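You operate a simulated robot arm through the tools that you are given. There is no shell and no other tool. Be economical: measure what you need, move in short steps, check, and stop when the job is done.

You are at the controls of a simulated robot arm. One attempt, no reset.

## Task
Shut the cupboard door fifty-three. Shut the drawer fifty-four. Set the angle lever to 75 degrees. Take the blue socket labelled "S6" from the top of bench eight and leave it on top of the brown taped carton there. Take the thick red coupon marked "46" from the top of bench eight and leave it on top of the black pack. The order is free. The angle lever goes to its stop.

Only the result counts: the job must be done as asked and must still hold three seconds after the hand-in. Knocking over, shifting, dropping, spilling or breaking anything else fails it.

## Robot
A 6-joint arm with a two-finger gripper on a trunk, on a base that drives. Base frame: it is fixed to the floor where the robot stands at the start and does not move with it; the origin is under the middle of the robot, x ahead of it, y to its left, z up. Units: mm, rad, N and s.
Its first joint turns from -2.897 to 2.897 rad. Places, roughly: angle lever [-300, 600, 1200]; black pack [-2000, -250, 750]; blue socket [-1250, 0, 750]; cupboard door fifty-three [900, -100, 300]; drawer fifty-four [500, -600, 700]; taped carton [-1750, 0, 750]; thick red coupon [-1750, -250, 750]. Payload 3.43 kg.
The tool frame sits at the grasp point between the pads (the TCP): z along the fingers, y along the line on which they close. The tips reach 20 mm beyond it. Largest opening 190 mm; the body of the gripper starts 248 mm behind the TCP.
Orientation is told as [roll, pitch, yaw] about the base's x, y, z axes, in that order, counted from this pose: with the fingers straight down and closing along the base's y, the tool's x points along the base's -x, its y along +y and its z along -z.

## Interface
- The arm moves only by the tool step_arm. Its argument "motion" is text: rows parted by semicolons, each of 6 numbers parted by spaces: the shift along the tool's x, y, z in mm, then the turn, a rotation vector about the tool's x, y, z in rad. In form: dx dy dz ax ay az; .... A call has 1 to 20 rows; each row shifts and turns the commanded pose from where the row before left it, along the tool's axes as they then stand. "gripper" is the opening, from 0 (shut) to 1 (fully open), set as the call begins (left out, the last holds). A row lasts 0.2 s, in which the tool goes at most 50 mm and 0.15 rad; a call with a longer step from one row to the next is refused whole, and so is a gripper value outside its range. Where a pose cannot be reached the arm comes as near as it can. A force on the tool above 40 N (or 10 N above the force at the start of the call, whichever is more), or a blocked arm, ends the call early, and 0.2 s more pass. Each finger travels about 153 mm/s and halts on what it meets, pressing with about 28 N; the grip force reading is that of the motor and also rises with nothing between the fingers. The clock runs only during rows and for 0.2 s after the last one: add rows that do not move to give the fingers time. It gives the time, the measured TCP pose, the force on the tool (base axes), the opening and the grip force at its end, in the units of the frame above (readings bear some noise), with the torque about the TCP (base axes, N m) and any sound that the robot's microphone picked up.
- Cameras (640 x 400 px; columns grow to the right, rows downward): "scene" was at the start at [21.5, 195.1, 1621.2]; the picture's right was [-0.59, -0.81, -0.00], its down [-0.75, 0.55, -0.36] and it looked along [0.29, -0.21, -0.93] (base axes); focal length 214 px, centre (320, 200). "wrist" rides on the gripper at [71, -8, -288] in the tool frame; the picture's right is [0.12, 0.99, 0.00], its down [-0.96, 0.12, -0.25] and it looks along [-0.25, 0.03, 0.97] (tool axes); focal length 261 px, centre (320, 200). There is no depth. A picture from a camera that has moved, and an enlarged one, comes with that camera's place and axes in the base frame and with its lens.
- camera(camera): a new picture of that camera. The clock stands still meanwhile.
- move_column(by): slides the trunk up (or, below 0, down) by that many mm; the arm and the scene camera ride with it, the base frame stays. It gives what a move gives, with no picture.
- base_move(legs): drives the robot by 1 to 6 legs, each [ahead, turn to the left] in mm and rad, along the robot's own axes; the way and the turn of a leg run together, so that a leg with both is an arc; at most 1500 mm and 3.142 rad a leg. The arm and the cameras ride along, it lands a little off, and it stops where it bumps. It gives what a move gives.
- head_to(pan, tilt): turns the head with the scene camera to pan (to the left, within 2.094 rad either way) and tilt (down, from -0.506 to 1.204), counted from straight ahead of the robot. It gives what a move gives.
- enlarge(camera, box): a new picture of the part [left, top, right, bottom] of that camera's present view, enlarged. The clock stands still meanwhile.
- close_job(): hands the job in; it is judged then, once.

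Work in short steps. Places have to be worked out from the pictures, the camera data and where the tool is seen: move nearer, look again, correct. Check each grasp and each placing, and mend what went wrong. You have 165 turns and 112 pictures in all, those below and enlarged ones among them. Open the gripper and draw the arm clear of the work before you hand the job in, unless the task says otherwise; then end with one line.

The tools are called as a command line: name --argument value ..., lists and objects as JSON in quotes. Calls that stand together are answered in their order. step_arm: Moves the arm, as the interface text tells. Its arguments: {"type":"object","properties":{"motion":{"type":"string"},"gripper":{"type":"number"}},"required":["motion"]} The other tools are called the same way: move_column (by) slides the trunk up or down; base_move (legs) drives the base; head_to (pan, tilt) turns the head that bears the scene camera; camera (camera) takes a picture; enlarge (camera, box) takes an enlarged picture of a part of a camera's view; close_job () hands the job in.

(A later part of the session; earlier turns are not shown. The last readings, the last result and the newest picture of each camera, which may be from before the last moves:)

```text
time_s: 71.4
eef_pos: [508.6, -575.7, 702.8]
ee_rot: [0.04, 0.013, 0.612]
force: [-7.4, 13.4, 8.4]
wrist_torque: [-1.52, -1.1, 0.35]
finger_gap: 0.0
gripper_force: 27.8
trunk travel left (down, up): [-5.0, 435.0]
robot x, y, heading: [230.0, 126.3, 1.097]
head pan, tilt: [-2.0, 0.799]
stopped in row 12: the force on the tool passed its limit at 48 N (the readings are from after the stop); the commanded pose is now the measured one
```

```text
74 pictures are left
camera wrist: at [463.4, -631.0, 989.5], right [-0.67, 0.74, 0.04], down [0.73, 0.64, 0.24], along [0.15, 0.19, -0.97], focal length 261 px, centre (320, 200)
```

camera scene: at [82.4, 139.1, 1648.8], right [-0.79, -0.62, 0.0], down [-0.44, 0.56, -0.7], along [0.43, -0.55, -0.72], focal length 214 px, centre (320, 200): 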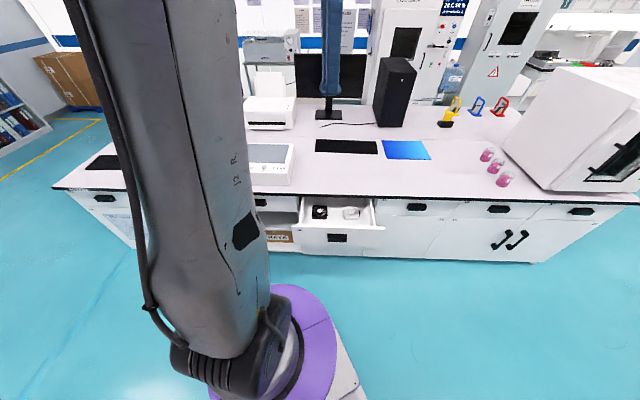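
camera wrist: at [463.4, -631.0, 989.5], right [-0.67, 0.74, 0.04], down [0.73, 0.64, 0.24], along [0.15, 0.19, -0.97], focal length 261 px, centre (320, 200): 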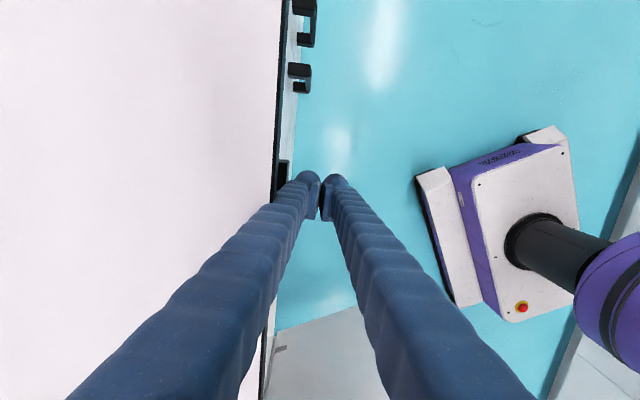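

Stopped at n≈763, as predicted for a fully shut drawer. Back off and check with the scene camera.

step_arm --motion "0 20 0 0 0 0; 0 40 0 0 0 0; 0 40 0 0 0 0; 0 40 0 0 0 0; 0 40 0 0 0 0"

camera --camera "scene"

```text
time_s: 72.6
eef_pos: [403.7, -431.7, 707.1]
ee_rot: [0.04, 0.015, 0.613]
force: [0.6, 0.0, 0.0]
wrist_torque: [0.03, 0.05, 0.0]
finger_gap: 0.0
gripper_force: 28.0
trunk travel left (down, up): [-5.0, 435.0]
robot x, y, heading: [228.8, 126.0, 1.091]
head pan, tilt: [-2.0, 0.799]
```

```text
73 pictures are left
camera scene: at [82.8, 138.7, 1429.0], right [-0.79, -0.62, 0.0], down [-0.44, 0.56, -0.7], along [0.43, -0.55, -0.72], focal length 214 px, centre (320, 200)
```

scene: 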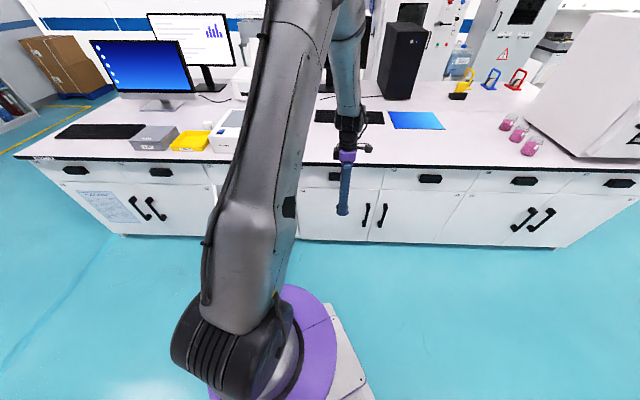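

enlarge --camera "scene" --box '[280, 150, 440, 250]'

```text
4.00 times, centred on (360, 200) of scene
camera zoom: at [82.8, 138.7, 1429.0], right [-0.79, -0.62, 0.0], down [-0.44, 0.56, -0.7], along [0.43, -0.55, -0.72], focal length 858 px, centre (160, 200)
```

zoom: 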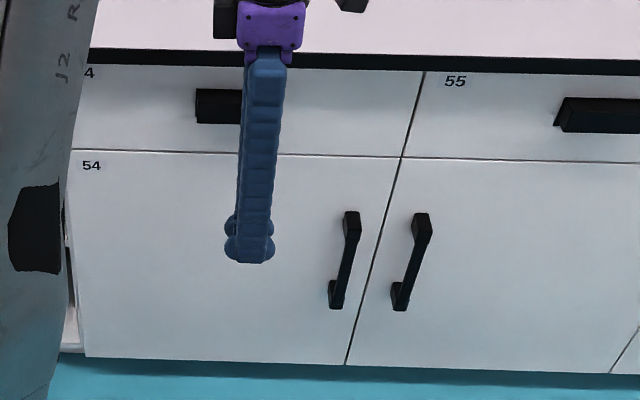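

Drawer 54 is flush. For the door (free edge ≈(716,8), hinge at bench-coordinates t≈805,n≈820) I move over the door top at z≈707 to its outer side, tilting fingers toward the bench.

step_arm --motion "-46.9 10.4 0 0 0 0; -46.9 10.4 0 0 0 0; -46.9 10.4 0 0 0 0; -46.9 10.4 0 0 0 0; -46.9 10.4 0 0 0 0; -46.9 10.4 0 0 0 0; -46.9 10.4 0 0 0 0; -46.9 10.4 0 0 0 0; -46.9 10.4 0 0 0 0; -46.9 10.4 0 0 0 0; -46.9 10.4 0 0 0 0; -46.9 10.4 0 0 0 0; -46.9 10.4 0 0 0 0; 0 0 0 0.12 0 0; 0 0 0 0.12 0 0"

camera --camera "wrist"

```text
time_s: 75.8
eef_pos: [827.7, 30.3, 704.6]
ee_rot: [-0.201, 0.013, 0.614]
force: [0.5, -1.4, 0.4]
wrist_torque: [0.08, 0.09, 0.02]
finger_gap: 0.0
gripper_force: 27.8
trunk travel left (down, up): [-5.0, 435.0]
robot x, y, heading: [231.3, 124.2, 1.094]
head pan, tilt: [-2.0, 0.799]
```

```text
71 pictures are left
camera wrist: at [743.9, 32.2, 988.9], right [-0.66, 0.73, -0.2], down [0.7, 0.69, 0.21], along [0.29, 0.0, -0.96], focal length 261 px, centre (320, 200)
```

wrist: 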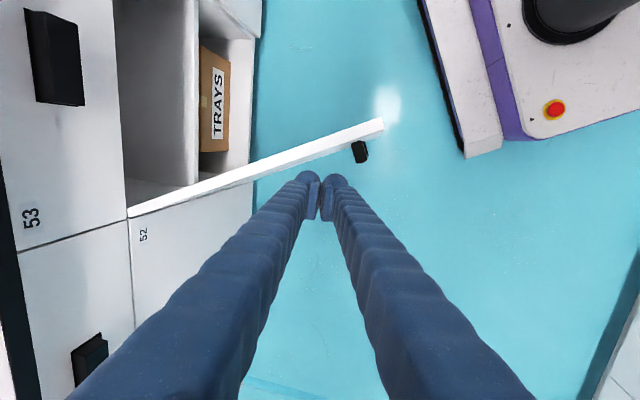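

Now beside the door's outer face, ~64 mm off, inboard of its handle. Descend to z≈500 and start pushing.

step_arm --motion "0 8.2 40.2 0 0 0; 0 8.2 40.2 0 0 0; 0 8.2 40.2 0 0 0; 0 8.2 40.2 0 0 0; 0 8.2 40.2 0 0 0; 17 -10.3 2.1 0 0 0; 17 -10.3 2.1 0 0 0; 18.2 -9.6 2 0 0 0; 18.2 -9.6 2 0 0 0; 18.2 -9.6 2 0 0 0; 18.2 -9.6 2 0 0 0"

camera --camera "wrist"

```text
time_s: 78.2
eef_pos: [771.5, -83.0, 500.6]
ee_rot: [-0.203, 0.014, 0.612]
force: [0.9, -0.4, -0.4]
wrist_torque: [-0.03, 0.0, 0.01]
finger_gap: 0.0
gripper_force: 28.0
trunk travel left (down, up): [-5.0, 435.0]
robot x, y, heading: [232.7, 127.0, 1.096]
head pan, tilt: [-2.0, 0.799]
```

```text
70 pictures are left
camera wrist: at [687.6, -79.6, 785.2], right [-0.66, 0.73, -0.2], down [0.7, 0.69, 0.21], along [0.28, 0.0, -0.96], focal length 261 px, centre (320, 200)
```

wrist: 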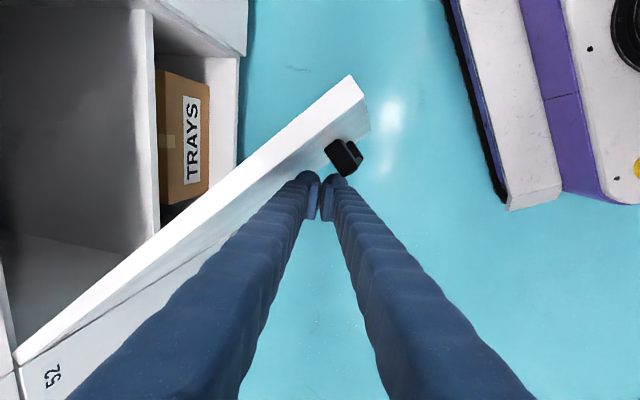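

The door is swinging with the fingers. Continue along the arc.

step_arm --motion "15.8 -13.1 2.7 0 0 0; 15.8 -13.1 2.7 0 0 0; 15.8 -13.1 2.7 0 0 0; 15.8 -13.1 2.7 0 0 0; 12.6 -16.1 3.3 0 0 0; 12.6 -16.1 3.3 0 0 0; 12.6 -16.1 3.3 0 0 0; 12.6 -16.1 3.3 0 0 0; 8.9 -18.3 3.7 0 0 0; 8.9 -18.3 3.7 0 0 0; 8.9 -18.3 3.7 0 0 0; 8.9 -18.3 3.7 0 0 0"

camera --camera "wrist"

```text
time_s: 80.8
eef_pos: [760.9, -325.2, 503.4]
ee_rot: [-0.203, 0.014, 0.613]
force: [-0.6, 0.1, 0.8]
wrist_torque: [-0.05, -0.02, 0.01]
finger_gap: 0.2
gripper_force: 27.6
trunk travel left (down, up): [-5.0, 435.0]
robot x, y, heading: [230.2, 124.6, 1.095]
head pan, tilt: [-2.0, 0.799]
```

```text
69 pictures are left
camera wrist: at [677.3, -323.5, 787.6], right [-0.66, 0.72, -0.2], down [0.69, 0.69, 0.21], along [0.29, 0.0, -0.96], focal length 261 px, centre (320, 200)
```

wrist: 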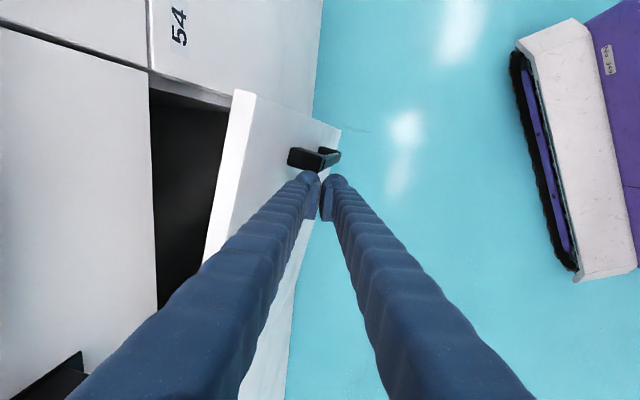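

The gripper body is wide along the closing axis, so I increase the tilt to ~0.6 rad to keep it clear of the counter and upper drawer before finishing.

step_arm --motion "0 15 0 0 0 0; 0 0 0 0.135 0 0; 0 0 0 0.135 0 0; 0 0 0 0.135 0 0"

camera --camera "wrist"

```text
time_s: 81.8
eef_pos: [733.0, -328.1, 498.2]
ee_rot: [-0.546, 0.073, 0.596]
force: [0.2, 0.8, -0.3]
wrist_torque: [-0.07, 0.07, -0.09]
finger_gap: 0.0
gripper_force: 27.5
out of reach, approached as far as the arm can: row 2, 3
trunk travel left (down, up): [-5.0, 435.0]
robot x, y, heading: [229.6, 121.4, 1.096]
head pan, tilt: [-2.0, 0.799]
```

```text
68 pictures are left
camera wrist: at [608.2, -239.8, 752.7], right [-0.6, 0.62, -0.51], down [0.68, 0.73, 0.08], along [0.42, -0.29, -0.86], focal length 261 px, centre (320, 200)
```

wrist: 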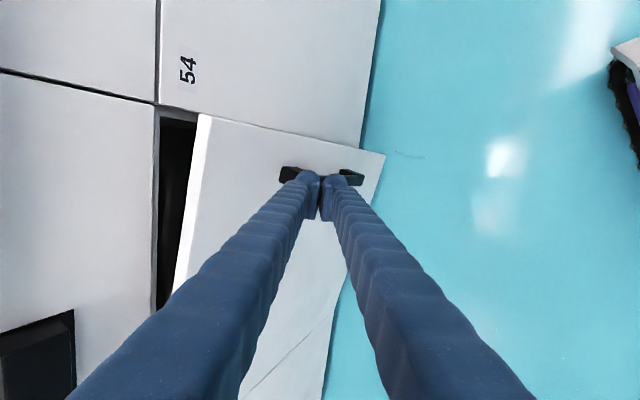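

Tilted to 0.55. Now push horizontally toward the bench until the door seats.

step_arm --motion "-10 -10.2 6.3 0 0 0; 0 -10.2 6.3 0 0 0; 0 -10.2 6.3 0 0 0; 0 -10.2 6.3 0 0 0; 0 -10.2 6.3 0 0 0; 0 -10.2 6.3 0 0 0; 0 -8.5 5.2 0 0 0; 0 -5.1 3.1 0 0 0; 0 -5.1 3.1 0 0 0; 0 -5.1 3.1 0 0 0; 0 -5.1 3.1 0 0 0; 0 -5.1 3.1 0 0 0; 0 -5.1 3.1 0 0 0; 0 -5.1 3.1 0 0 0"

camera --camera "wrist"

```text
time_s: 84.4
eef_pos: [801.4, -406.1, 494.3]
ee_rot: [-0.536, 0.071, 0.605]
force: [-1.8, 7.3, 4.6]
wrist_torque: [-0.06, -0.12, 0.09]
finger_gap: 6.2
gripper_force: 34.5
trunk travel left (down, up): [-5.0, 435.0]
robot x, y, heading: [228.7, 125.5, 1.091]
head pan, tilt: [-2.0, 0.799]
stopped in row 12: the force on the tool passed its limit at 47 N (the readings are from after the stop); the commanded pose is now the measured one
```

```text
67 pictures are left
camera wrist: at [677.5, -320.5, 750.7], right [-0.61, 0.61, -0.5], down [0.67, 0.74, 0.09], along [0.42, -0.28, -0.86], focal length 261 px, centre (320, 200)
```

wrist: 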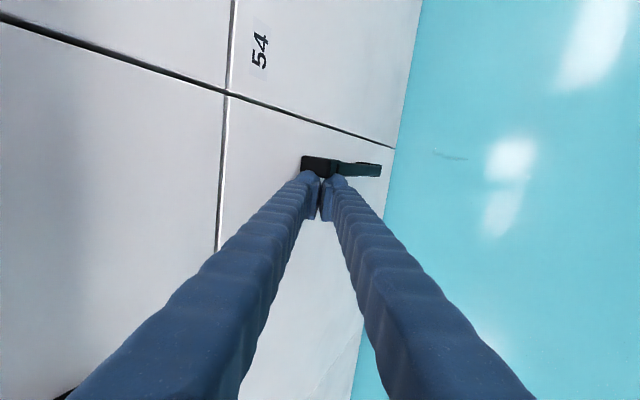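

The door looks flush. I back away horizontally and check.

step_arm --motion "0 17 -10.5 0 0 0; 0 38 -23.5 0 0 0; 0 38 -23.5 0 0 0; 0 38 -23.5 0 0 0; 0 0 0 -0.13 0 0; 0 0 0 -0.13 0 0; 0 0 0 -0.13 0 0; 0 0 0 -0.13 0 0"

camera --camera "wrist"

```text
time_s: 85.0
eef_pos: [775.9, -358.6, 500.7]
ee_rot: [-0.545, 0.066, 0.61]
force: [3.4, -2.0, 2.1]
wrist_torque: [0.54, 0.62, -0.13]
finger_gap: 0.0
gripper_force: 34.4
trunk travel left (down, up): [-5.0, 435.0]
robot x, y, heading: [231.6, 123.6, 1.098]
head pan, tilt: [-2.0, 0.799]
stopped in row 3: the force on the tool passed its limit at 52 N (the readings are from after the stop); the commanded pose is now the measured one
```

```text
66 pictures are left
camera wrist: at [648.8, -272.1, 754.1], right [-0.61, 0.61, -0.51], down [0.66, 0.74, 0.09], along [0.43, -0.28, -0.86], focal length 261 px, centre (320, 200)
```

wrist: 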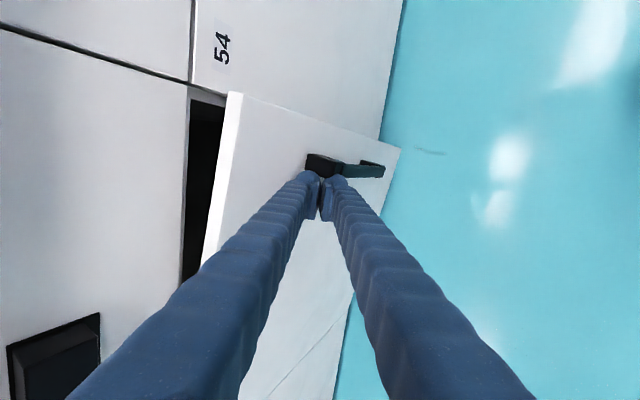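

A finger hooked the handle and pulled the door back. I relieve, slide away from the handle toward the hinge, then push again there.

step_arm --motion "0 -6 3.7 0 0 0; -12 0 0 0 0 0; -12 0 0 0 0 0; -12 0 0 0 0 0; -12 0 0 0 0 0"

camera --camera "wrist"

```text
time_s: 86.2
eef_pos: [817.4, -334.5, 495.3]
ee_rot: [-0.542, 0.07, 0.611]
force: [0.0, 0.1, 0.0]
wrist_torque: [0.01, 0.01, -0.01]
finger_gap: 0.0
gripper_force: 33.9
trunk travel left (down, up): [-5.0, 435.0]
robot x, y, heading: [230.7, 125.2, 1.098]
head pan, tilt: [-2.0, 0.799]
```

```text
65 pictures are left
camera wrist: at [691.6, -249.1, 750.1], right [-0.61, 0.61, -0.5], down [0.66, 0.74, 0.09], along [0.43, -0.28, -0.86], focal length 261 px, centre (320, 200)
```

wrist: 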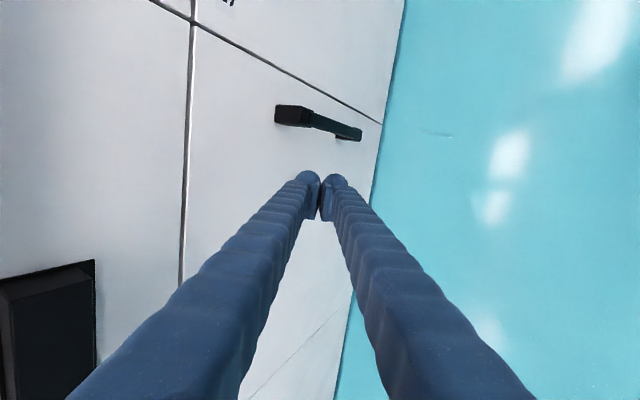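

Unhooked, and the door swung flush. I push once more here to seat it, then retreat.

step_arm --motion "0 -10.2 6.3 0 0 0; 0 -10.2 6.3 0 0 0; 0 -8.5 5.2 0 0 0; 0 -5.1 3.1 0 0 0; 0 -5.1 3.1 0 0 0; 0 -5.1 3.1 0 0 0; 0 -5.1 3.1 0 0 0"

step_arm --motion "0 17 -10.5 0 0 0; 0 38 -23.5 0 0 0; 0 38 -23.5 0 0 0; 0 38 -23.5 0 0 0; 0 0 0 -0.13 0 0; 0 0 0 -0.13 0 0; 0 0 0 -0.13 0 0; 0 0 0 -0.13 0 0"

camera --camera "wrist"

```text
time_s: 87.8
eef_pos: [845.8, -374.4, 493.3]
ee_rot: [-0.533, 0.07, 0.614]
force: [-3.4, 4.2, -2.7]
wrist_torque: [-0.01, 0.03, 0.1]
finger_gap: 0.1
gripper_force: 34.1
trunk travel left (down, up): [-5.0, 435.0]
robot x, y, heading: [229.9, 126.1, 1.099]
head pan, tilt: [-2.0, 0.799]
stopped in row 7: the force on the tool passed its limit at 50 N (the readings are from after the stop); the commanded pose is now the measured one
```

```text
time_s: 89.5
eef_pos: [744.7, -266.0, 498.1]
ee_rot: [-0.177, 0.125, 0.64]
force: [-2.0, 0.8, -0.1]
wrist_torque: [-0.27, -0.37, 0.0]
finger_gap: 0.1
gripper_force: 34.4
out of reach, approached as far as the arm can: row 7, 8
trunk travel left (down, up): [-5.0, 435.0]
robot x, y, heading: [230.4, 124.6, 1.1]
head pan, tilt: [-2.0, 0.799]
```

```text
64 pictures are left
camera wrist: at [690.2, -252.3, 788.6], right [-0.69, 0.7, -0.16], down [0.7, 0.71, 0.1], along [0.18, -0.04, -0.98], focal length 261 px, centre (320, 200)
```

wrist: 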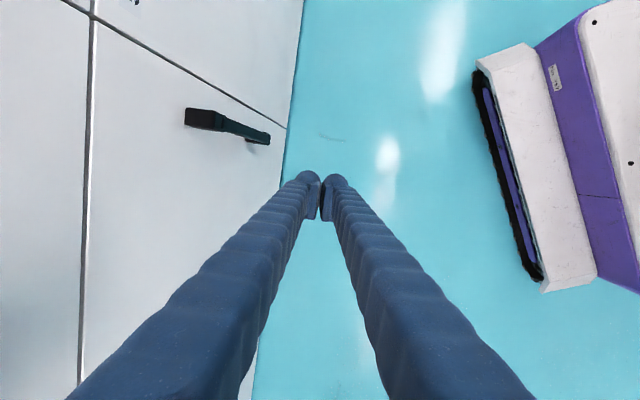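

Door 53 is flush. Now raise the trunk, straighten the tool and lift the arm for travel.

move_column --by 430

step_arm --motion "0 0 0 -0.088 -0.062 0; 0 0 0 -0.088 -0.062 0; 0 0 -48 0 0 0; 0 0 -48 0 0 0; 0 0 -48 0 0 0; 0 0 -48 0 0 0; 0 0 -48 0 0 0; 0 0 -48 0 0 0; 0 0 -48 0 0 0; 0 0 -48 0 0 0; 0 0 -48 0 0 0"

head_to --pan -1.7 --tilt 0.8

camera --camera "scene"

```text
refused: 430 is not a number from -400 to 400
```

```text
time_s: 92.0
eef_pos: [738.9, -247.7, 927.9]
ee_rot: [-0.031, 0.038, 0.613]
force: [-0.6, 0.1, 0.4]
wrist_torque: [0.06, 0.07, -0.04]
finger_gap: 0.0
gripper_force: 34.3
out of reach, approached as far as the arm can: row 1, 2
trunk travel left (down, up): [-5.0, 435.0]
robot x, y, heading: [233.3, 128.5, 1.096]
head pan, tilt: [-2.0, 0.799]
```

```text
time_s: 92.8
eef_pos: [738.0, -246.7, 927.0]
ee_rot: [-0.03, 0.039, 0.613]
force: [-0.3, 0.6, -0.1]
wrist_torque: [0.01, -0.01, -0.01]
finger_gap: 0.1
gripper_force: 34.2
trunk travel left (down, up): [-5.0, 435.0]
robot x, y, heading: [231.1, 127.2, 1.096]
head pan, tilt: [-1.7, 0.799]
```

```text
63 pictures are left
camera scene: at [99.3, 157.2, 1428.9], right [-0.57, -0.82, 0.0], down [-0.59, 0.41, -0.7], along [0.57, -0.4, -0.72], focal length 214 px, centre (320, 200)
```

scene: 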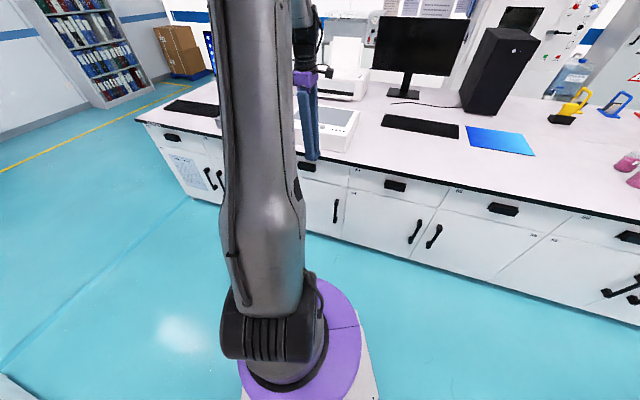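

Both closed as seen. Raise the trunk and arm more, then turn right in the corridor.

move_column --by 400

step_arm --motion "0 0 -45 0 0 0; 0 0 -45 0 0 0; 0 0 -40 0 0 0"

base_move --legs '[[0, -1.8], [0, -1.8]]'

```text
time_s: 96.6
eef_pos: [736.6, -246.1, 1327.1]
ee_rot: [-0.032, 0.039, 0.613]
force: [-0.5, -0.1, 0.0]
wrist_torque: [0.0, 0.0, 0.04]
finger_gap: 0.1
gripper_force: 34.0
trunk travel left (down, up): [-405.0, 35.0]
robot x, y, heading: [230.6, 125.3, 1.098]
head pan, tilt: [-1.7, 0.799]
```

```text
time_s: 97.4
eef_pos: [738.6, -241.2, 1458.2]
ee_rot: [-0.031, 0.039, 0.613]
force: [-0.3, 0.5, -1.0]
wrist_torque: [0.0, -0.01, -0.06]
finger_gap: 0.0
gripper_force: 34.3
trunk travel left (down, up): [-405.0, 35.0]
robot x, y, heading: [227.5, 127.0, 1.097]
head pan, tilt: [-1.7, 0.799]
```

```text
time_s: 111.1
eef_pos: [-77.8, 672.3, 1456.8]
ee_rot: [-0.029, 0.039, -2.963]
force: [0.4, 0.8, -0.5]
wrist_torque: [-0.07, -0.07, -0.01]
finger_gap: 0.0
gripper_force: 34.3
trunk travel left (down, up): [-405.0, 35.0]
robot x, y, heading: [216.9, 143.3, -2.481]
head pan, tilt: [-1.7, 0.799]
```

Turned. Now look ahead along the corridor and right toward bench eight.

head_to --pan -0.3 --tilt 0.6

camera --camera "scene"

```text
time_s: 112.6
eef_pos: [-78.4, 672.1, 1457.6]
ee_rot: [-0.028, 0.038, -2.962]
force: [-0.7, -0.8, 0.2]
wrist_torque: [-0.03, -0.04, 0.02]
finger_gap: 0.0
gripper_force: 34.4
trunk travel left (down, up): [-405.0, 35.0]
robot x, y, heading: [221.7, 136.1, -2.475]
head pan, tilt: [-0.3, 0.6]
```

```text
62 pictures are left
camera scene: at [279.4, -43.6, 1845.9], right [-0.35, 0.94, 0.0], down [0.53, 0.2, -0.82], along [-0.77, -0.29, -0.57], focal length 214 px, centre (320, 200)
```

scene: 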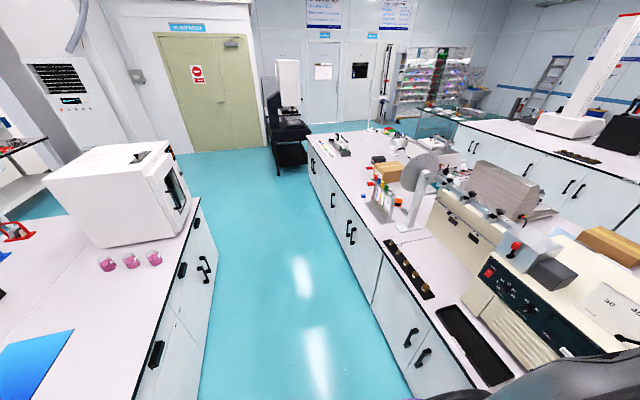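

The corridor is clear. I drive toward bench eight, ending parallel to it.

base_move --legs '[[0, -0.184], [840, 0], [800, 0], [0, 0.128]]'

head_to --pan -1.5 --tilt 0.75

camera --camera "scene"

camera --camera "wrist"

```text
time_s: 124.4
eef_pos: [-1410.0, -17.8, 1455.0]
ee_rot: [-0.029, 0.042, 3.138]
force: [-1.8, -0.3, -1.4]
wrist_torque: [-0.44, -0.48, -0.03]
finger_gap: 0.0
gripper_force: 34.3
trunk travel left (down, up): [-405.0, 35.0]
robot x, y, heading: [-1188.1, -647.3, -2.691]
head pan, tilt: [-0.3, 0.6]
stopped in leg 3: the robot was blocked; the commanded pose is now the measured one
```

```text
time_s: 125.8
eef_pos: [-1403.3, -22.6, 1461.9]
ee_rot: [-0.035, 0.036, 3.137]
force: [0.0, -0.5, 0.2]
wrist_torque: [-0.05, 0.0, 0.01]
finger_gap: 0.0
gripper_force: 34.2
trunk travel left (down, up): [-405.0, 35.0]
robot x, y, heading: [-1184.4, -649.1, -2.686]
head pan, tilt: [-1.499, 0.75]
```

```text
61 pictures are left
camera scene: at [-1116.6, -756.1, 1833.0], right [0.86, 0.5, 0.0], down [0.34, -0.59, -0.73], along [-0.37, 0.63, -0.68], focal length 214 px, centre (320, 200)
```

scene: 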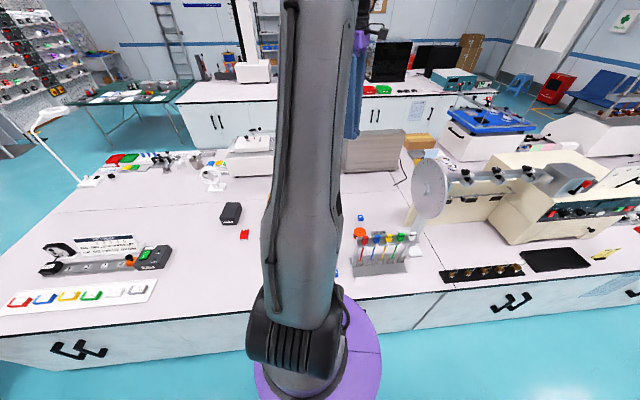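

```text
60 pictures are left
camera wrist: at [-1344.1, -23.5, 1752.0], right [0.12, -0.99, -0.03], down [-0.97, -0.12, 0.21], along [-0.21, 0.01, -0.98], focal length 261 px, centre (320, 200)
```

wrist: 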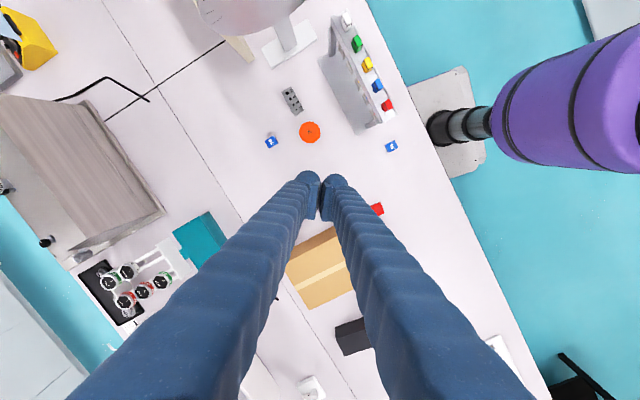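

The base corner touched the bench front, but the work is in view: two blue sockets, a red coupon, the taped carton and a black pack. I enlarge for labels.

enlarge --camera "wrist" --box '[250, 100, 410, 200]'

enlarge --camera "scene" --box '[200, 180, 440, 330]'

enlarge --camera "wrist" --box '[260, 190, 420, 290]'

```text
4.00 times, centred on (330, 150) of wrist
camera zoom: at [-1344.1, -23.5, 1752.0], right [0.12, -0.99, -0.03], down [-0.97, -0.12, 0.21], along [-0.21, 0.01, -0.98], focal length 1043 px, centre (280, 400)
```

zoom: 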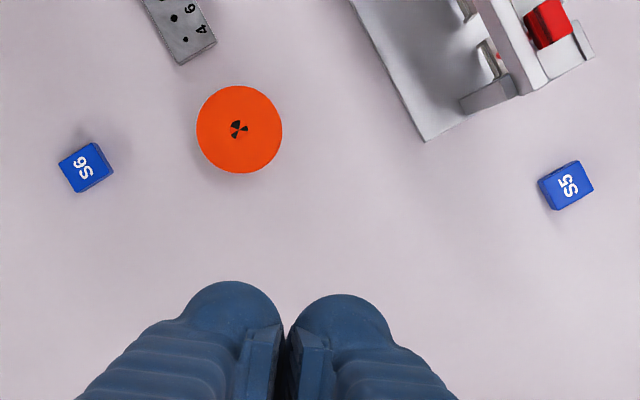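

```text
2.67 times, centred on (320, 255) of scene
camera zoom: at [-1116.6, -756.1, 1833.0], right [0.86, 0.5, 0.0], down [0.34, -0.59, -0.73], along [-0.37, 0.63, -0.68], focal length 572 px, centre (320, 53)
```

zoom: 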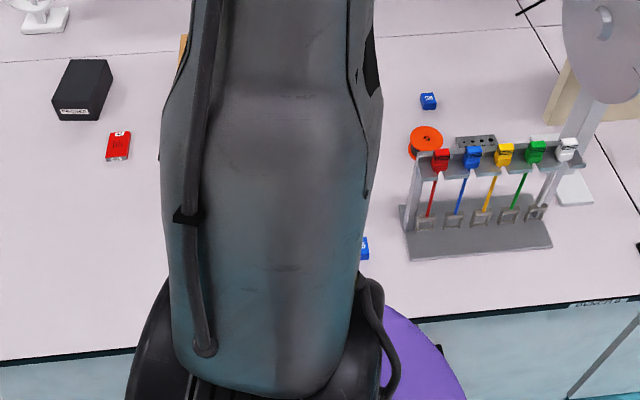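

```text
4.00 times, centred on (340, 240) of wrist
camera zoom: at [-1344.1, -23.5, 1752.0], right [0.12, -0.99, -0.03], down [-0.97, -0.12, 0.21], along [-0.21, 0.01, -0.98], focal length 1043 px, centre (240, 40)
```

zoom: 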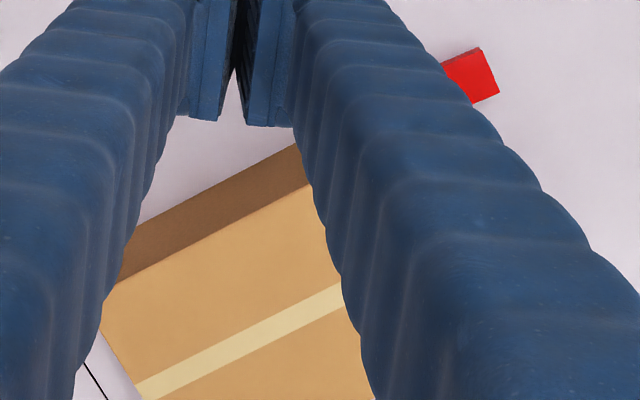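

S6 is the inner blue one at ≈(−1358,178). There seem to be two red coupons; I enlarge each to read the marks.

enlarge --camera "scene" --box '[215, 195, 279, 245]'

enlarge --camera "wrist" --box '[360, 190, 408, 220]'

```text
8.00 times, centred on (247, 220) of scene
camera zoom: at [-1116.6, -756.1, 1833.0], right [0.86, 0.5, 0.0], down [0.34, -0.59, -0.73], along [-0.37, 0.63, -0.68], focal length 1716 px, centre (904, 40)
```

zoom: 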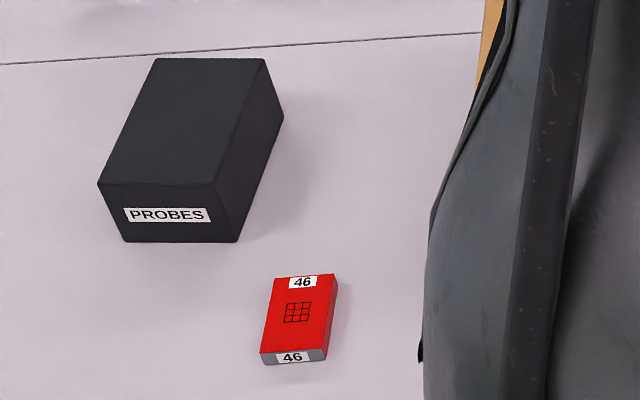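

```text
13.33 times, centred on (384, 205) of wrist
camera zoom: at [-1344.1, -23.5, 1752.0], right [0.12, -0.99, -0.03], down [-0.97, -0.12, 0.21], along [-0.21, 0.01, -0.98], focal length 3475 px, centre (-533, 133)
```

zoom: 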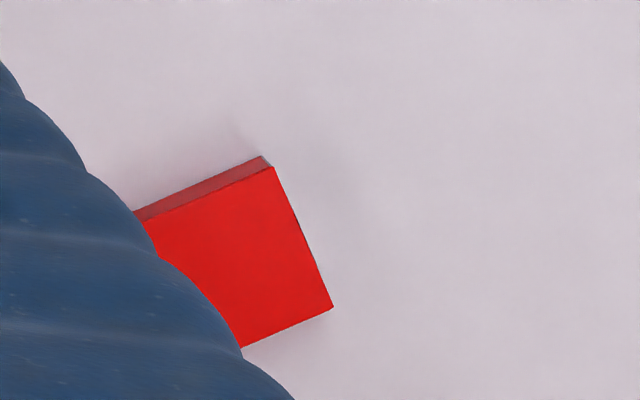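

The scene‑left coupon is clearly "46" (near the black PROBES pack). First handle S6: I back the base off the bench slightly and align parallel.

base_move --legs '[[-25, 0], [0, 0.15]]'

step_arm --motion "0 0 0 0 0 -0.1; 0 0 0 0 0 -0.1; 0 0 0 0 0 -0.1; 0 0 0 0 0 -0.1" --gripper 0.45

camera --camera "wrist"

```text
time_s: 127.5
eef_pos: [-1471.8, -51.7, 1461.4]
ee_rot: [-0.033, 0.036, -2.995]
force: [0.8, 0.5, -0.2]
wrist_torque: [-0.01, 0.09, 0.0]
finger_gap: 0.0
gripper_force: 34.1
trunk travel left (down, up): [-405.0, 35.0]
robot x, y, heading: [-1163.5, -630.6, -2.538]
head pan, tilt: [-1.499, 0.75]
```

```text
time_s: 128.5
eef_pos: [-1472.7, -51.3, 1462.5]
ee_rot: [-0.017, 0.048, -2.595]
force: [0.9, 0.2, 0.6]
wrist_torque: [-0.04, 0.0, -0.03]
finger_gap: 85.4
gripper_force: 0.0
trunk travel left (down, up): [-405.0, 35.0]
robot x, y, heading: [-1163.9, -636.0, -2.539]
head pan, tilt: [-1.499, 0.75]
```

```text
54 pictures are left
camera wrist: at [-1426.2, -18.2, 1752.8], right [0.62, -0.79, -0.01], down [-0.77, -0.61, 0.2], along [-0.16, -0.11, -0.98], focal length 261 px, centre (320, 200)
```

wrist: 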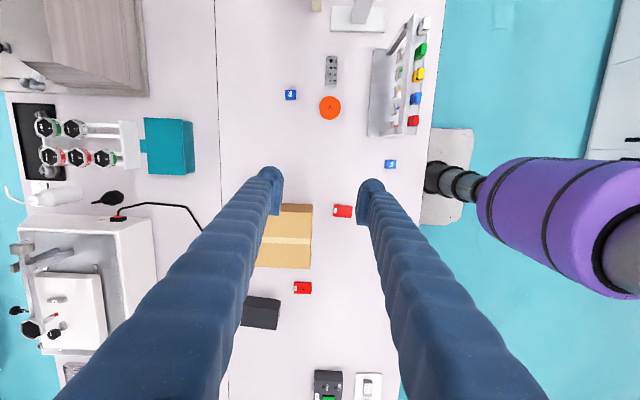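

All objects visible now. I enlarge the sockets/coupons region for marks.

enlarge --camera "wrist" --box '[270, 190, 366, 300]'

step_arm --motion "0 0 0 -0.017 -0.048 0"

enlarge --camera "wrist" --box '[240, 70, 400, 170]'

```text
3.64 times, centred on (318, 245) of wrist
camera zoom: at [-1426.2, -18.2, 1752.8], right [0.62, -0.79, -0.01], down [-0.77, -0.61, 0.2], along [-0.16, -0.11, -0.98], focal length 948 px, centre (327, 36)
```

zoom: 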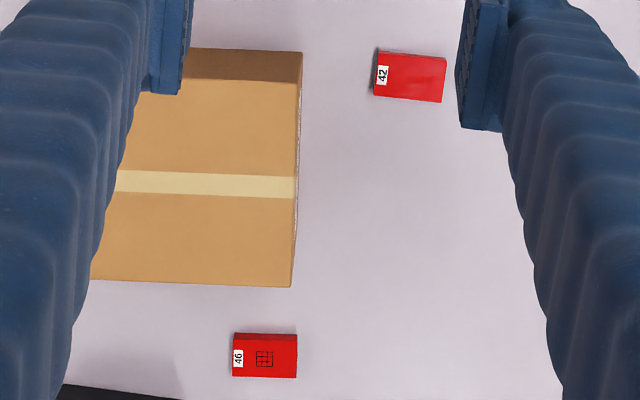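

```text
time_s: 128.9
eef_pos: [-1469.8, -49.9, 1462.2]
ee_rot: [0.001, -0.003, -2.594]
force: [0.3, -0.2, -0.7]
wrist_torque: [-0.12, 0.0, -0.01]
finger_gap: 85.5
gripper_force: 0.0
trunk travel left (down, up): [-405.0, 35.0]
robot x, y, heading: [-1164.4, -636.0, -2.533]
head pan, tilt: [-1.499, 0.75]
```

```text
4.00 times, centred on (320, 120) of wrist
camera zoom: at [-1415.1, -5.2, 1749.1], right [0.62, -0.79, 0.0], down [-0.76, -0.6, 0.25], along [-0.2, -0.15, -0.97], focal length 1043 px, centre (320, 520)
```

zoom: 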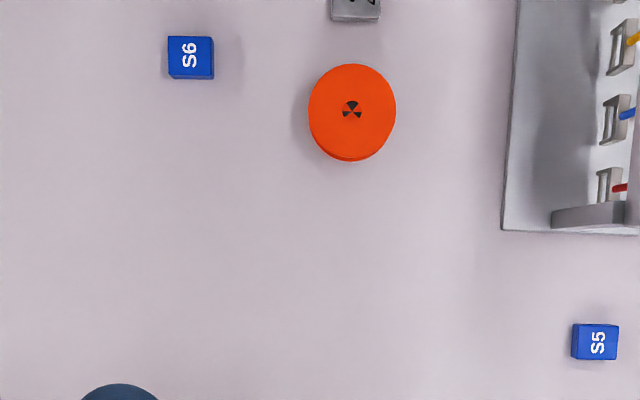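

Target confirmed: the near one is "42", so "46" is the one by the black pack. Move above S6 at ≈(−1361,181) and lower the trunk 400 mm.

step_arm --motion "35.6 -23.4 0 0 0 0; 35.6 -23.4 0 0 0 0; 35.6 -23.4 0 0 0 0; 35.6 -23.4 0 0 0 0; 35.6 -23.4 0 0 0 0; 35.6 -23.4 0 0 0 0"

move_column --by -400

camera --camera "wrist"

```text
time_s: 130.3
eef_pos: [-1359.3, 182.6, 1460.3]
ee_rot: [0.003, -0.001, -2.595]
force: [-0.3, 0.4, -0.1]
wrist_torque: [-0.22, 0.02, 0.01]
finger_gap: 85.4
gripper_force: 0.0
trunk travel left (down, up): [-405.0, 35.0]
robot x, y, heading: [-1159.4, -633.9, -2.534]
head pan, tilt: [-1.499, 0.75]
```

```text
time_s: 134.1
eef_pos: [-1360.9, 180.7, 1061.6]
ee_rot: [0.001, -0.002, -2.594]
force: [-0.3, 0.8, 0.8]
wrist_torque: [0.01, 0.01, 0.0]
finger_gap: 85.6
gripper_force: 0.0
trunk travel left (down, up): [-5.0, 435.0]
robot x, y, heading: [-1163.9, -635.8, -2.535]
head pan, tilt: [-1.499, 0.75]
```

```text
51 pictures are left
camera wrist: at [-1305.4, 224.5, 1349.4], right [0.62, -0.79, 0.0], down [-0.76, -0.6, 0.25], along [-0.2, -0.15, -0.97], focal length 261 px, centre (320, 200)
```

wrist: 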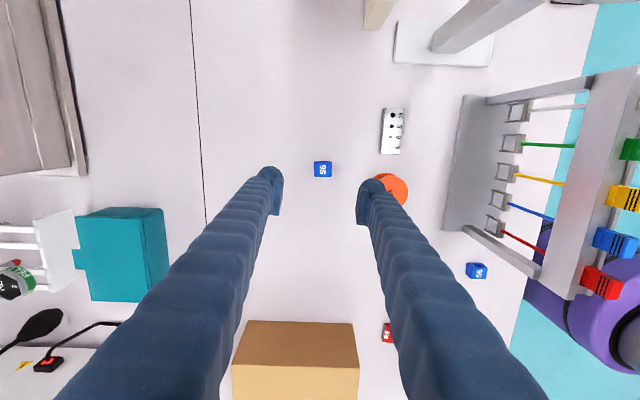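

S6 lies right on the tool axis. Descend to ~z 920 and re-check.

step_arm --motion "0 0 47 0 0 0; 0 0 47 0 0 0; 0 0 47 0 0 0"

camera --camera "wrist"

head_to --pan -1.75 --tilt 0.6

camera --camera "scene"

```text
time_s: 134.9
eef_pos: [-1360.9, 179.7, 920.6]
ee_rot: [0.001, -0.001, -2.596]
force: [-0.8, -0.2, 0.4]
wrist_torque: [0.03, 0.02, 0.0]
finger_gap: 85.9
gripper_force: 0.0
trunk travel left (down, up): [-5.0, 435.0]
robot x, y, heading: [-1162.2, -634.5, -2.534]
head pan, tilt: [-1.499, 0.75]
```

```text
50 pictures are left
camera wrist: at [-1305.0, 224.2, 1207.6], right [0.62, -0.79, 0.0], down [-0.76, -0.6, 0.25], along [-0.2, -0.15, -0.97], focal length 261 px, centre (320, 200)
```

wrist: 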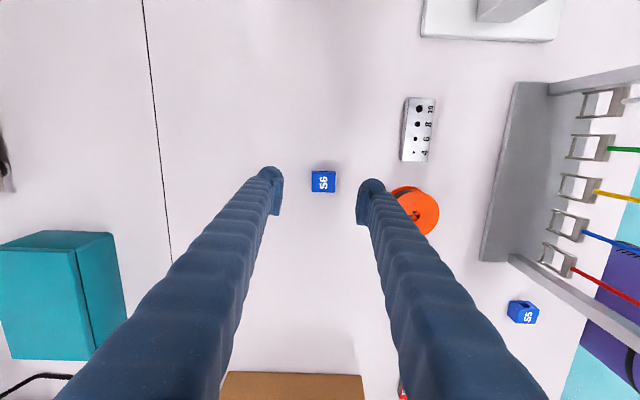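

```text
time_s: 135.7
eef_pos: [-1359.8, 179.7, 920.2]
ee_rot: [0.0, -0.002, -2.595]
force: [0.1, -0.7, -0.2]
wrist_torque: [0.0, 0.0, 0.02]
finger_gap: 85.7
gripper_force: 0.1
trunk travel left (down, up): [-5.0, 435.0]
robot x, y, heading: [-1164.5, -634.6, -2.536]
head pan, tilt: [-1.751, 0.6]
```

```text
49 pictures are left
camera scene: at [-1063.1, -716.6, 1445.7], right [0.91, 0.41, 0.0], down [0.23, -0.51, -0.82], along [-0.34, 0.75, -0.57], focal length 214 px, centre (320, 200)
```

scene: 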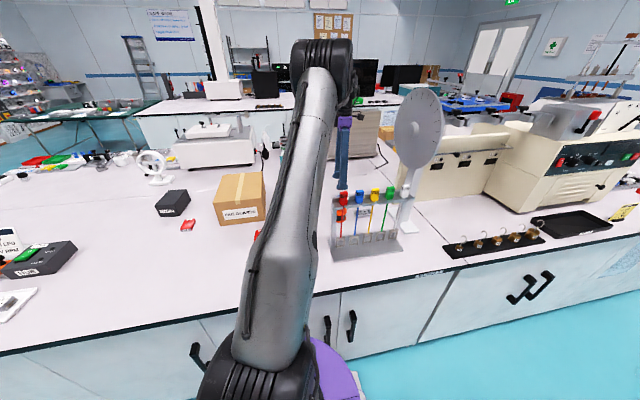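

Parallax suggests S6's top is at z≈815–828. Descend cautiously to TCP z≈845 and look closely.

step_arm --motion "0 0 40 0 0 0; 0 0 35 0 0 0"

enlarge --camera "wrist" --box '[240, 130, 400, 230]'

enlarge --camera "scene" --box '[290, 150, 410, 225]'

```text
time_s: 136.3
eef_pos: [-1362.1, 181.0, 846.4]
ee_rot: [-0.001, -0.003, -2.596]
force: [0.4, -0.7, -0.3]
wrist_torque: [0.05, 0.06, 0.0]
finger_gap: 85.3
gripper_force: 0.1
trunk travel left (down, up): [-5.0, 435.0]
robot x, y, heading: [-1161.5, -637.5, -2.534]
head pan, tilt: [-1.751, 0.6]
```

```text
4.00 times, centred on (320, 180) of wrist
camera zoom: at [-1306.3, 225.0, 1133.3], right [0.62, -0.79, 0.0], down [-0.76, -0.6, 0.25], along [-0.2, -0.15, -0.97], focal length 1043 px, centre (320, 280)
```

zoom: 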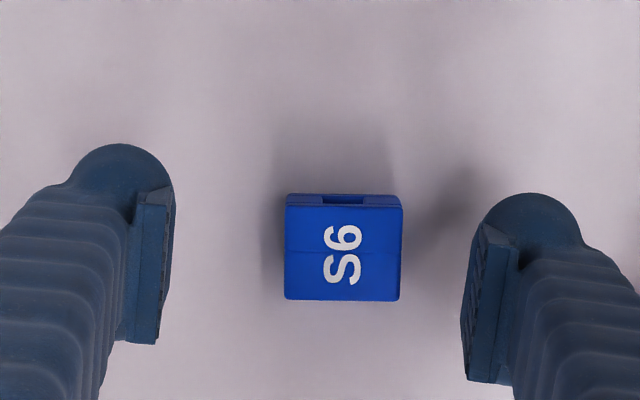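

```text
5.33 times, centred on (350, 188) of scene
camera zoom: at [-1062.8, -716.7, 1445.7], right [0.91, 0.41, 0.0], down [0.23, -0.51, -0.82], along [-0.34, 0.75, -0.57], focal length 1144 px, centre (160, 267)
```

zoom: 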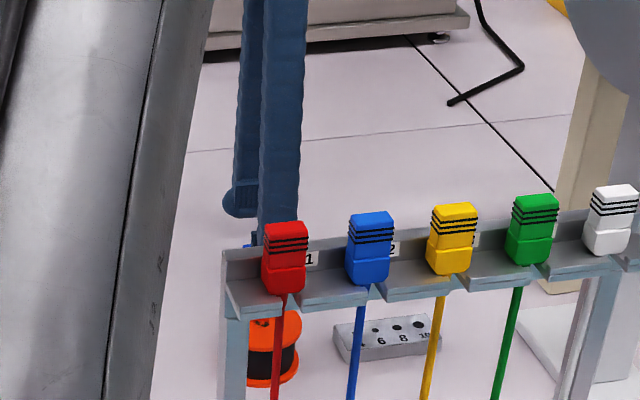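

S6 is 7 mm toward +y of the tool; correct that and descend 22 mm.

step_arm --motion "0 7 0 0 0 0; 0 0 11 0 0 0; 0 0 11 0 0 0"

enlarge --camera "wrist" --box '[240, 130, 400, 230]'

```text
time_s: 137.1
eef_pos: [-1356.7, 174.3, 823.8]
ee_rot: [0.001, -0.001, -2.595]
force: [0.4, 0.7, 0.0]
wrist_torque: [0.03, 0.02, -0.02]
finger_gap: 85.6
gripper_force: 0.0
trunk travel left (down, up): [-5.0, 435.0]
robot x, y, heading: [-1162.3, -636.5, -2.534]
head pan, tilt: [-1.751, 0.6]
```

```text
4.00 times, centred on (320, 180) of wrist
camera zoom: at [-1302.0, 218.7, 1111.3], right [0.62, -0.79, 0.0], down [-0.76, -0.6, 0.25], along [-0.2, -0.15, -0.97], focal length 1043 px, centre (320, 280)
```

zoom: 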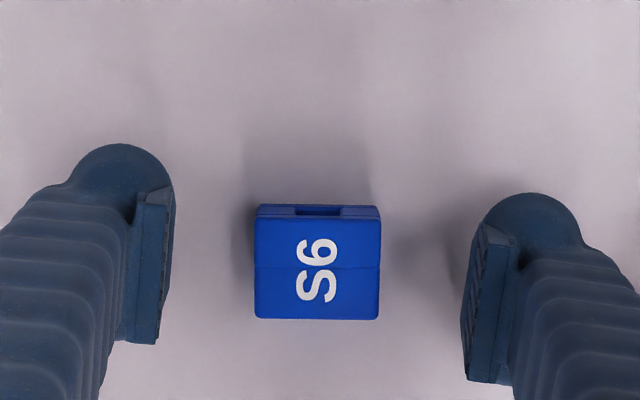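

Centered. Lower 6 mm more, then close on it.

step_arm --motion "0 0 6 0 0 0; 0 0 0 0 0 0"

step_arm --motion "0 0 0 0 0 0; 0 0 0 0 0 0; 0 0 0 0 0 0" --gripper 0

camera --camera "wrist"

```text
time_s: 137.7
eef_pos: [-1357.5, 174.9, 818.7]
ee_rot: [-0.002, 0.001, -2.596]
force: [0.1, 1.0, 6.2]
wrist_torque: [-0.29, -0.2, 0.02]
finger_gap: 85.6
gripper_force: 0.0
trunk travel left (down, up): [-5.0, 435.0]
robot x, y, heading: [-1160.9, -639.6, -2.532]
head pan, tilt: [-1.751, 0.6]
```

```text
time_s: 138.5
eef_pos: [-1357.3, 172.5, 820.5]
ee_rot: [-0.001, 0.001, -2.594]
force: [7.7, -10.0, 24.2]
wrist_torque: [-0.39, -0.29, -0.02]
finger_gap: 34.8
gripper_force: 27.6
trunk travel left (down, up): [-5.0, 435.0]
robot x, y, heading: [-1160.9, -635.1, -2.536]
head pan, tilt: [-1.751, 0.6]
```

```text
45 pictures are left
camera wrist: at [-1301.3, 217.2, 1107.3], right [0.62, -0.79, 0.0], down [-0.76, -0.6, 0.25], along [-0.2, -0.15, -0.97], focal length 261 px, centre (320, 200)
```

wrist: 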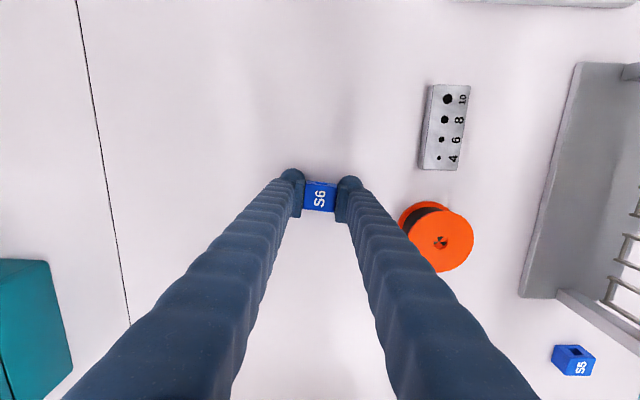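

Gripped (gap 34.8 mm); the tips touched the bench, so bench top z≈800. Lift, and measure the carton.

step_arm --motion "0 0 -40 0 0 0; 0 0 -50 0 0 0; 0 0 -50 0 0 0; 0 0 -50 0 0 0; 0 0 -50 0 0 0"

enlarge --camera "scene" --box '[140, 150, 300, 250]'

camera --camera "wrist"

```text
time_s: 139.7
eef_pos: [-1356.0, 174.6, 1057.9]
ee_rot: [0.0, -0.002, -2.596]
force: [-0.7, 0.6, -0.2]
wrist_torque: [-0.04, 0.0, 0.01]
finger_gap: 34.6
gripper_force: 28.6
trunk travel left (down, up): [-5.0, 435.0]
robot x, y, heading: [-1165.1, -635.5, -2.531]
head pan, tilt: [-1.751, 0.6]
```

```text
4.00 times, centred on (220, 200) of scene
camera zoom: at [-1063.0, -716.5, 1445.8], right [0.91, 0.41, 0.0], down [0.23, -0.51, -0.82], along [-0.34, 0.75, -0.57], focal length 858 px, centre (720, 200)
```

zoom: 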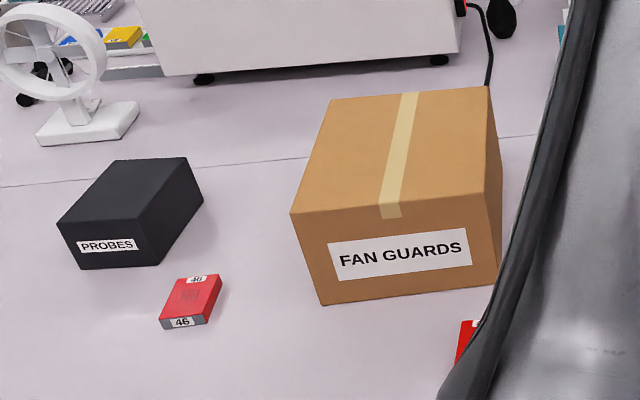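

```text
43 pictures are left
camera wrist: at [-1300.3, 219.2, 1345.3], right [0.62, -0.79, 0.0], down [-0.76, -0.6, 0.25], along [-0.2, -0.15, -0.97], focal length 261 px, centre (320, 200)
```

wrist: 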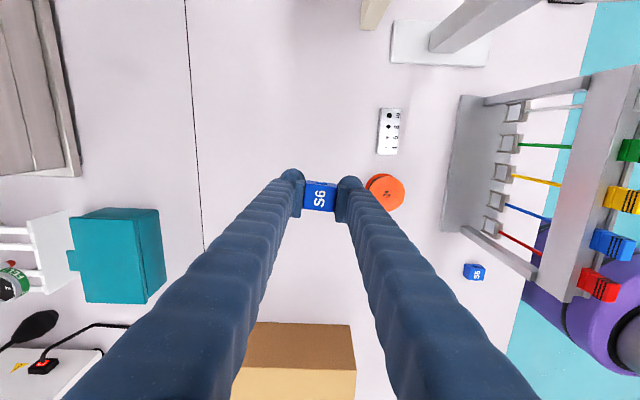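

Carton: top z≈926, centre ≈(−1775,−75). Carry S6 over it.

step_arm --motion "-44.3 -0.4 0 0 0 0; -44.3 -0.4 0 0 0 0; -44.3 -0.4 0 0 0 0; -44.3 -0.4 0 0 0 0; -44.3 -0.4 0 0 0 0; -44.3 -0.4 0 0 0 0; -44.3 -0.4 0 0 0 0; -44.3 -0.4 0 0 0 0; -44.3 -0.4 0 0 0 0; -44.3 -0.4 0 0 0 0; -44.3 -0.4 0 0 0 0"

camera --camera "wrist"

```text
time_s: 142.1
eef_pos: [-1775.1, -75.3, 1057.6]
ee_rot: [-0.001, 0.0, -2.596]
force: [0.6, -0.2, -1.2]
wrist_torque: [-0.04, 0.06, -0.02]
finger_gap: 34.6
gripper_force: 28.2
trunk travel left (down, up): [-5.0, 435.0]
robot x, y, heading: [-1163.1, -637.5, -2.534]
head pan, tilt: [-1.751, 0.6]
```

```text
42 pictures are left
camera wrist: at [-1720.5, -31.3, 1345.2], right [0.62, -0.79, 0.0], down [-0.76, -0.6, 0.25], along [-0.2, -0.15, -0.97], focal length 261 px, centre (320, 200)
```

wrist: 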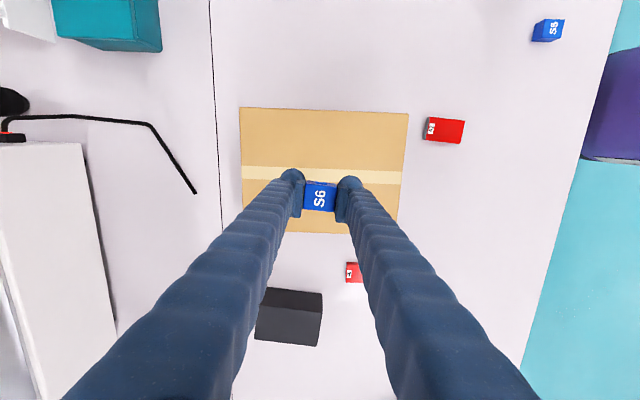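

Well centred over the carton. Descend to just above the top.

step_arm --motion "0 0 45 0 0 0; 0 0 45 0 0 0; 0 0 10 0 0 0; 0 0 3 0 0 0; 0 0 3 0 0 0"

```text
time_s: 143.3
eef_pos: [-1774.9, -76.3, 950.8]
ee_rot: [0.001, 0.001, -2.594]
force: [0.3, -0.1, -0.4]
wrist_torque: [0.0, 0.01, -0.01]
finger_gap: 34.6
gripper_force: 28.6
trunk travel left (down, up): [-5.0, 435.0]
robot x, y, heading: [-1162.7, -637.2, -2.536]
head pan, tilt: [-1.751, 0.6]
```

Not touching yet; creep down in 2 mm rows.

step_arm --motion "0 0 2 0 0 0; 0 0 2 0 0 0; 0 0 1 0 0 0"

enlarge --camera "scene" --box '[190, 140, 310, 215]'

```text
time_s: 144.1
eef_pos: [-1775.4, -75.9, 949.8]
ee_rot: [-0.004, -0.001, -2.597]
force: [2.7, -3.2, 19.8]
wrist_torque: [-0.32, -0.2, -0.01]
finger_gap: 34.8
gripper_force: 28.0
trunk travel left (down, up): [-5.0, 435.0]
robot x, y, heading: [-1162.8, -638.8, -2.534]
head pan, tilt: [-1.751, 0.6]
```

```text
5.33 times, centred on (250, 178) of scene
camera zoom: at [-1062.6, -717.9, 1445.9], right [0.91, 0.41, 0.0], down [0.23, -0.51, -0.83], along [-0.34, 0.75, -0.56], focal length 1144 px, centre (693, 320)
```

zoom: 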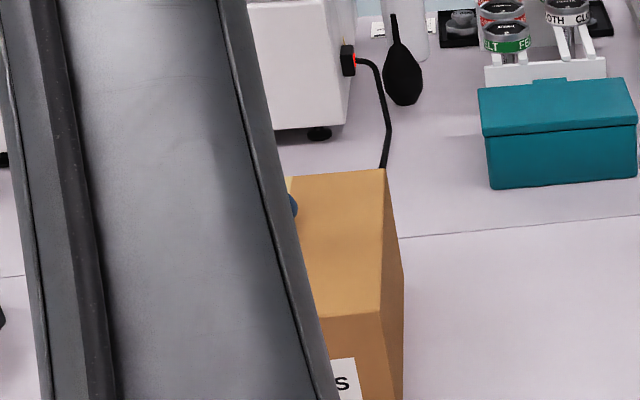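

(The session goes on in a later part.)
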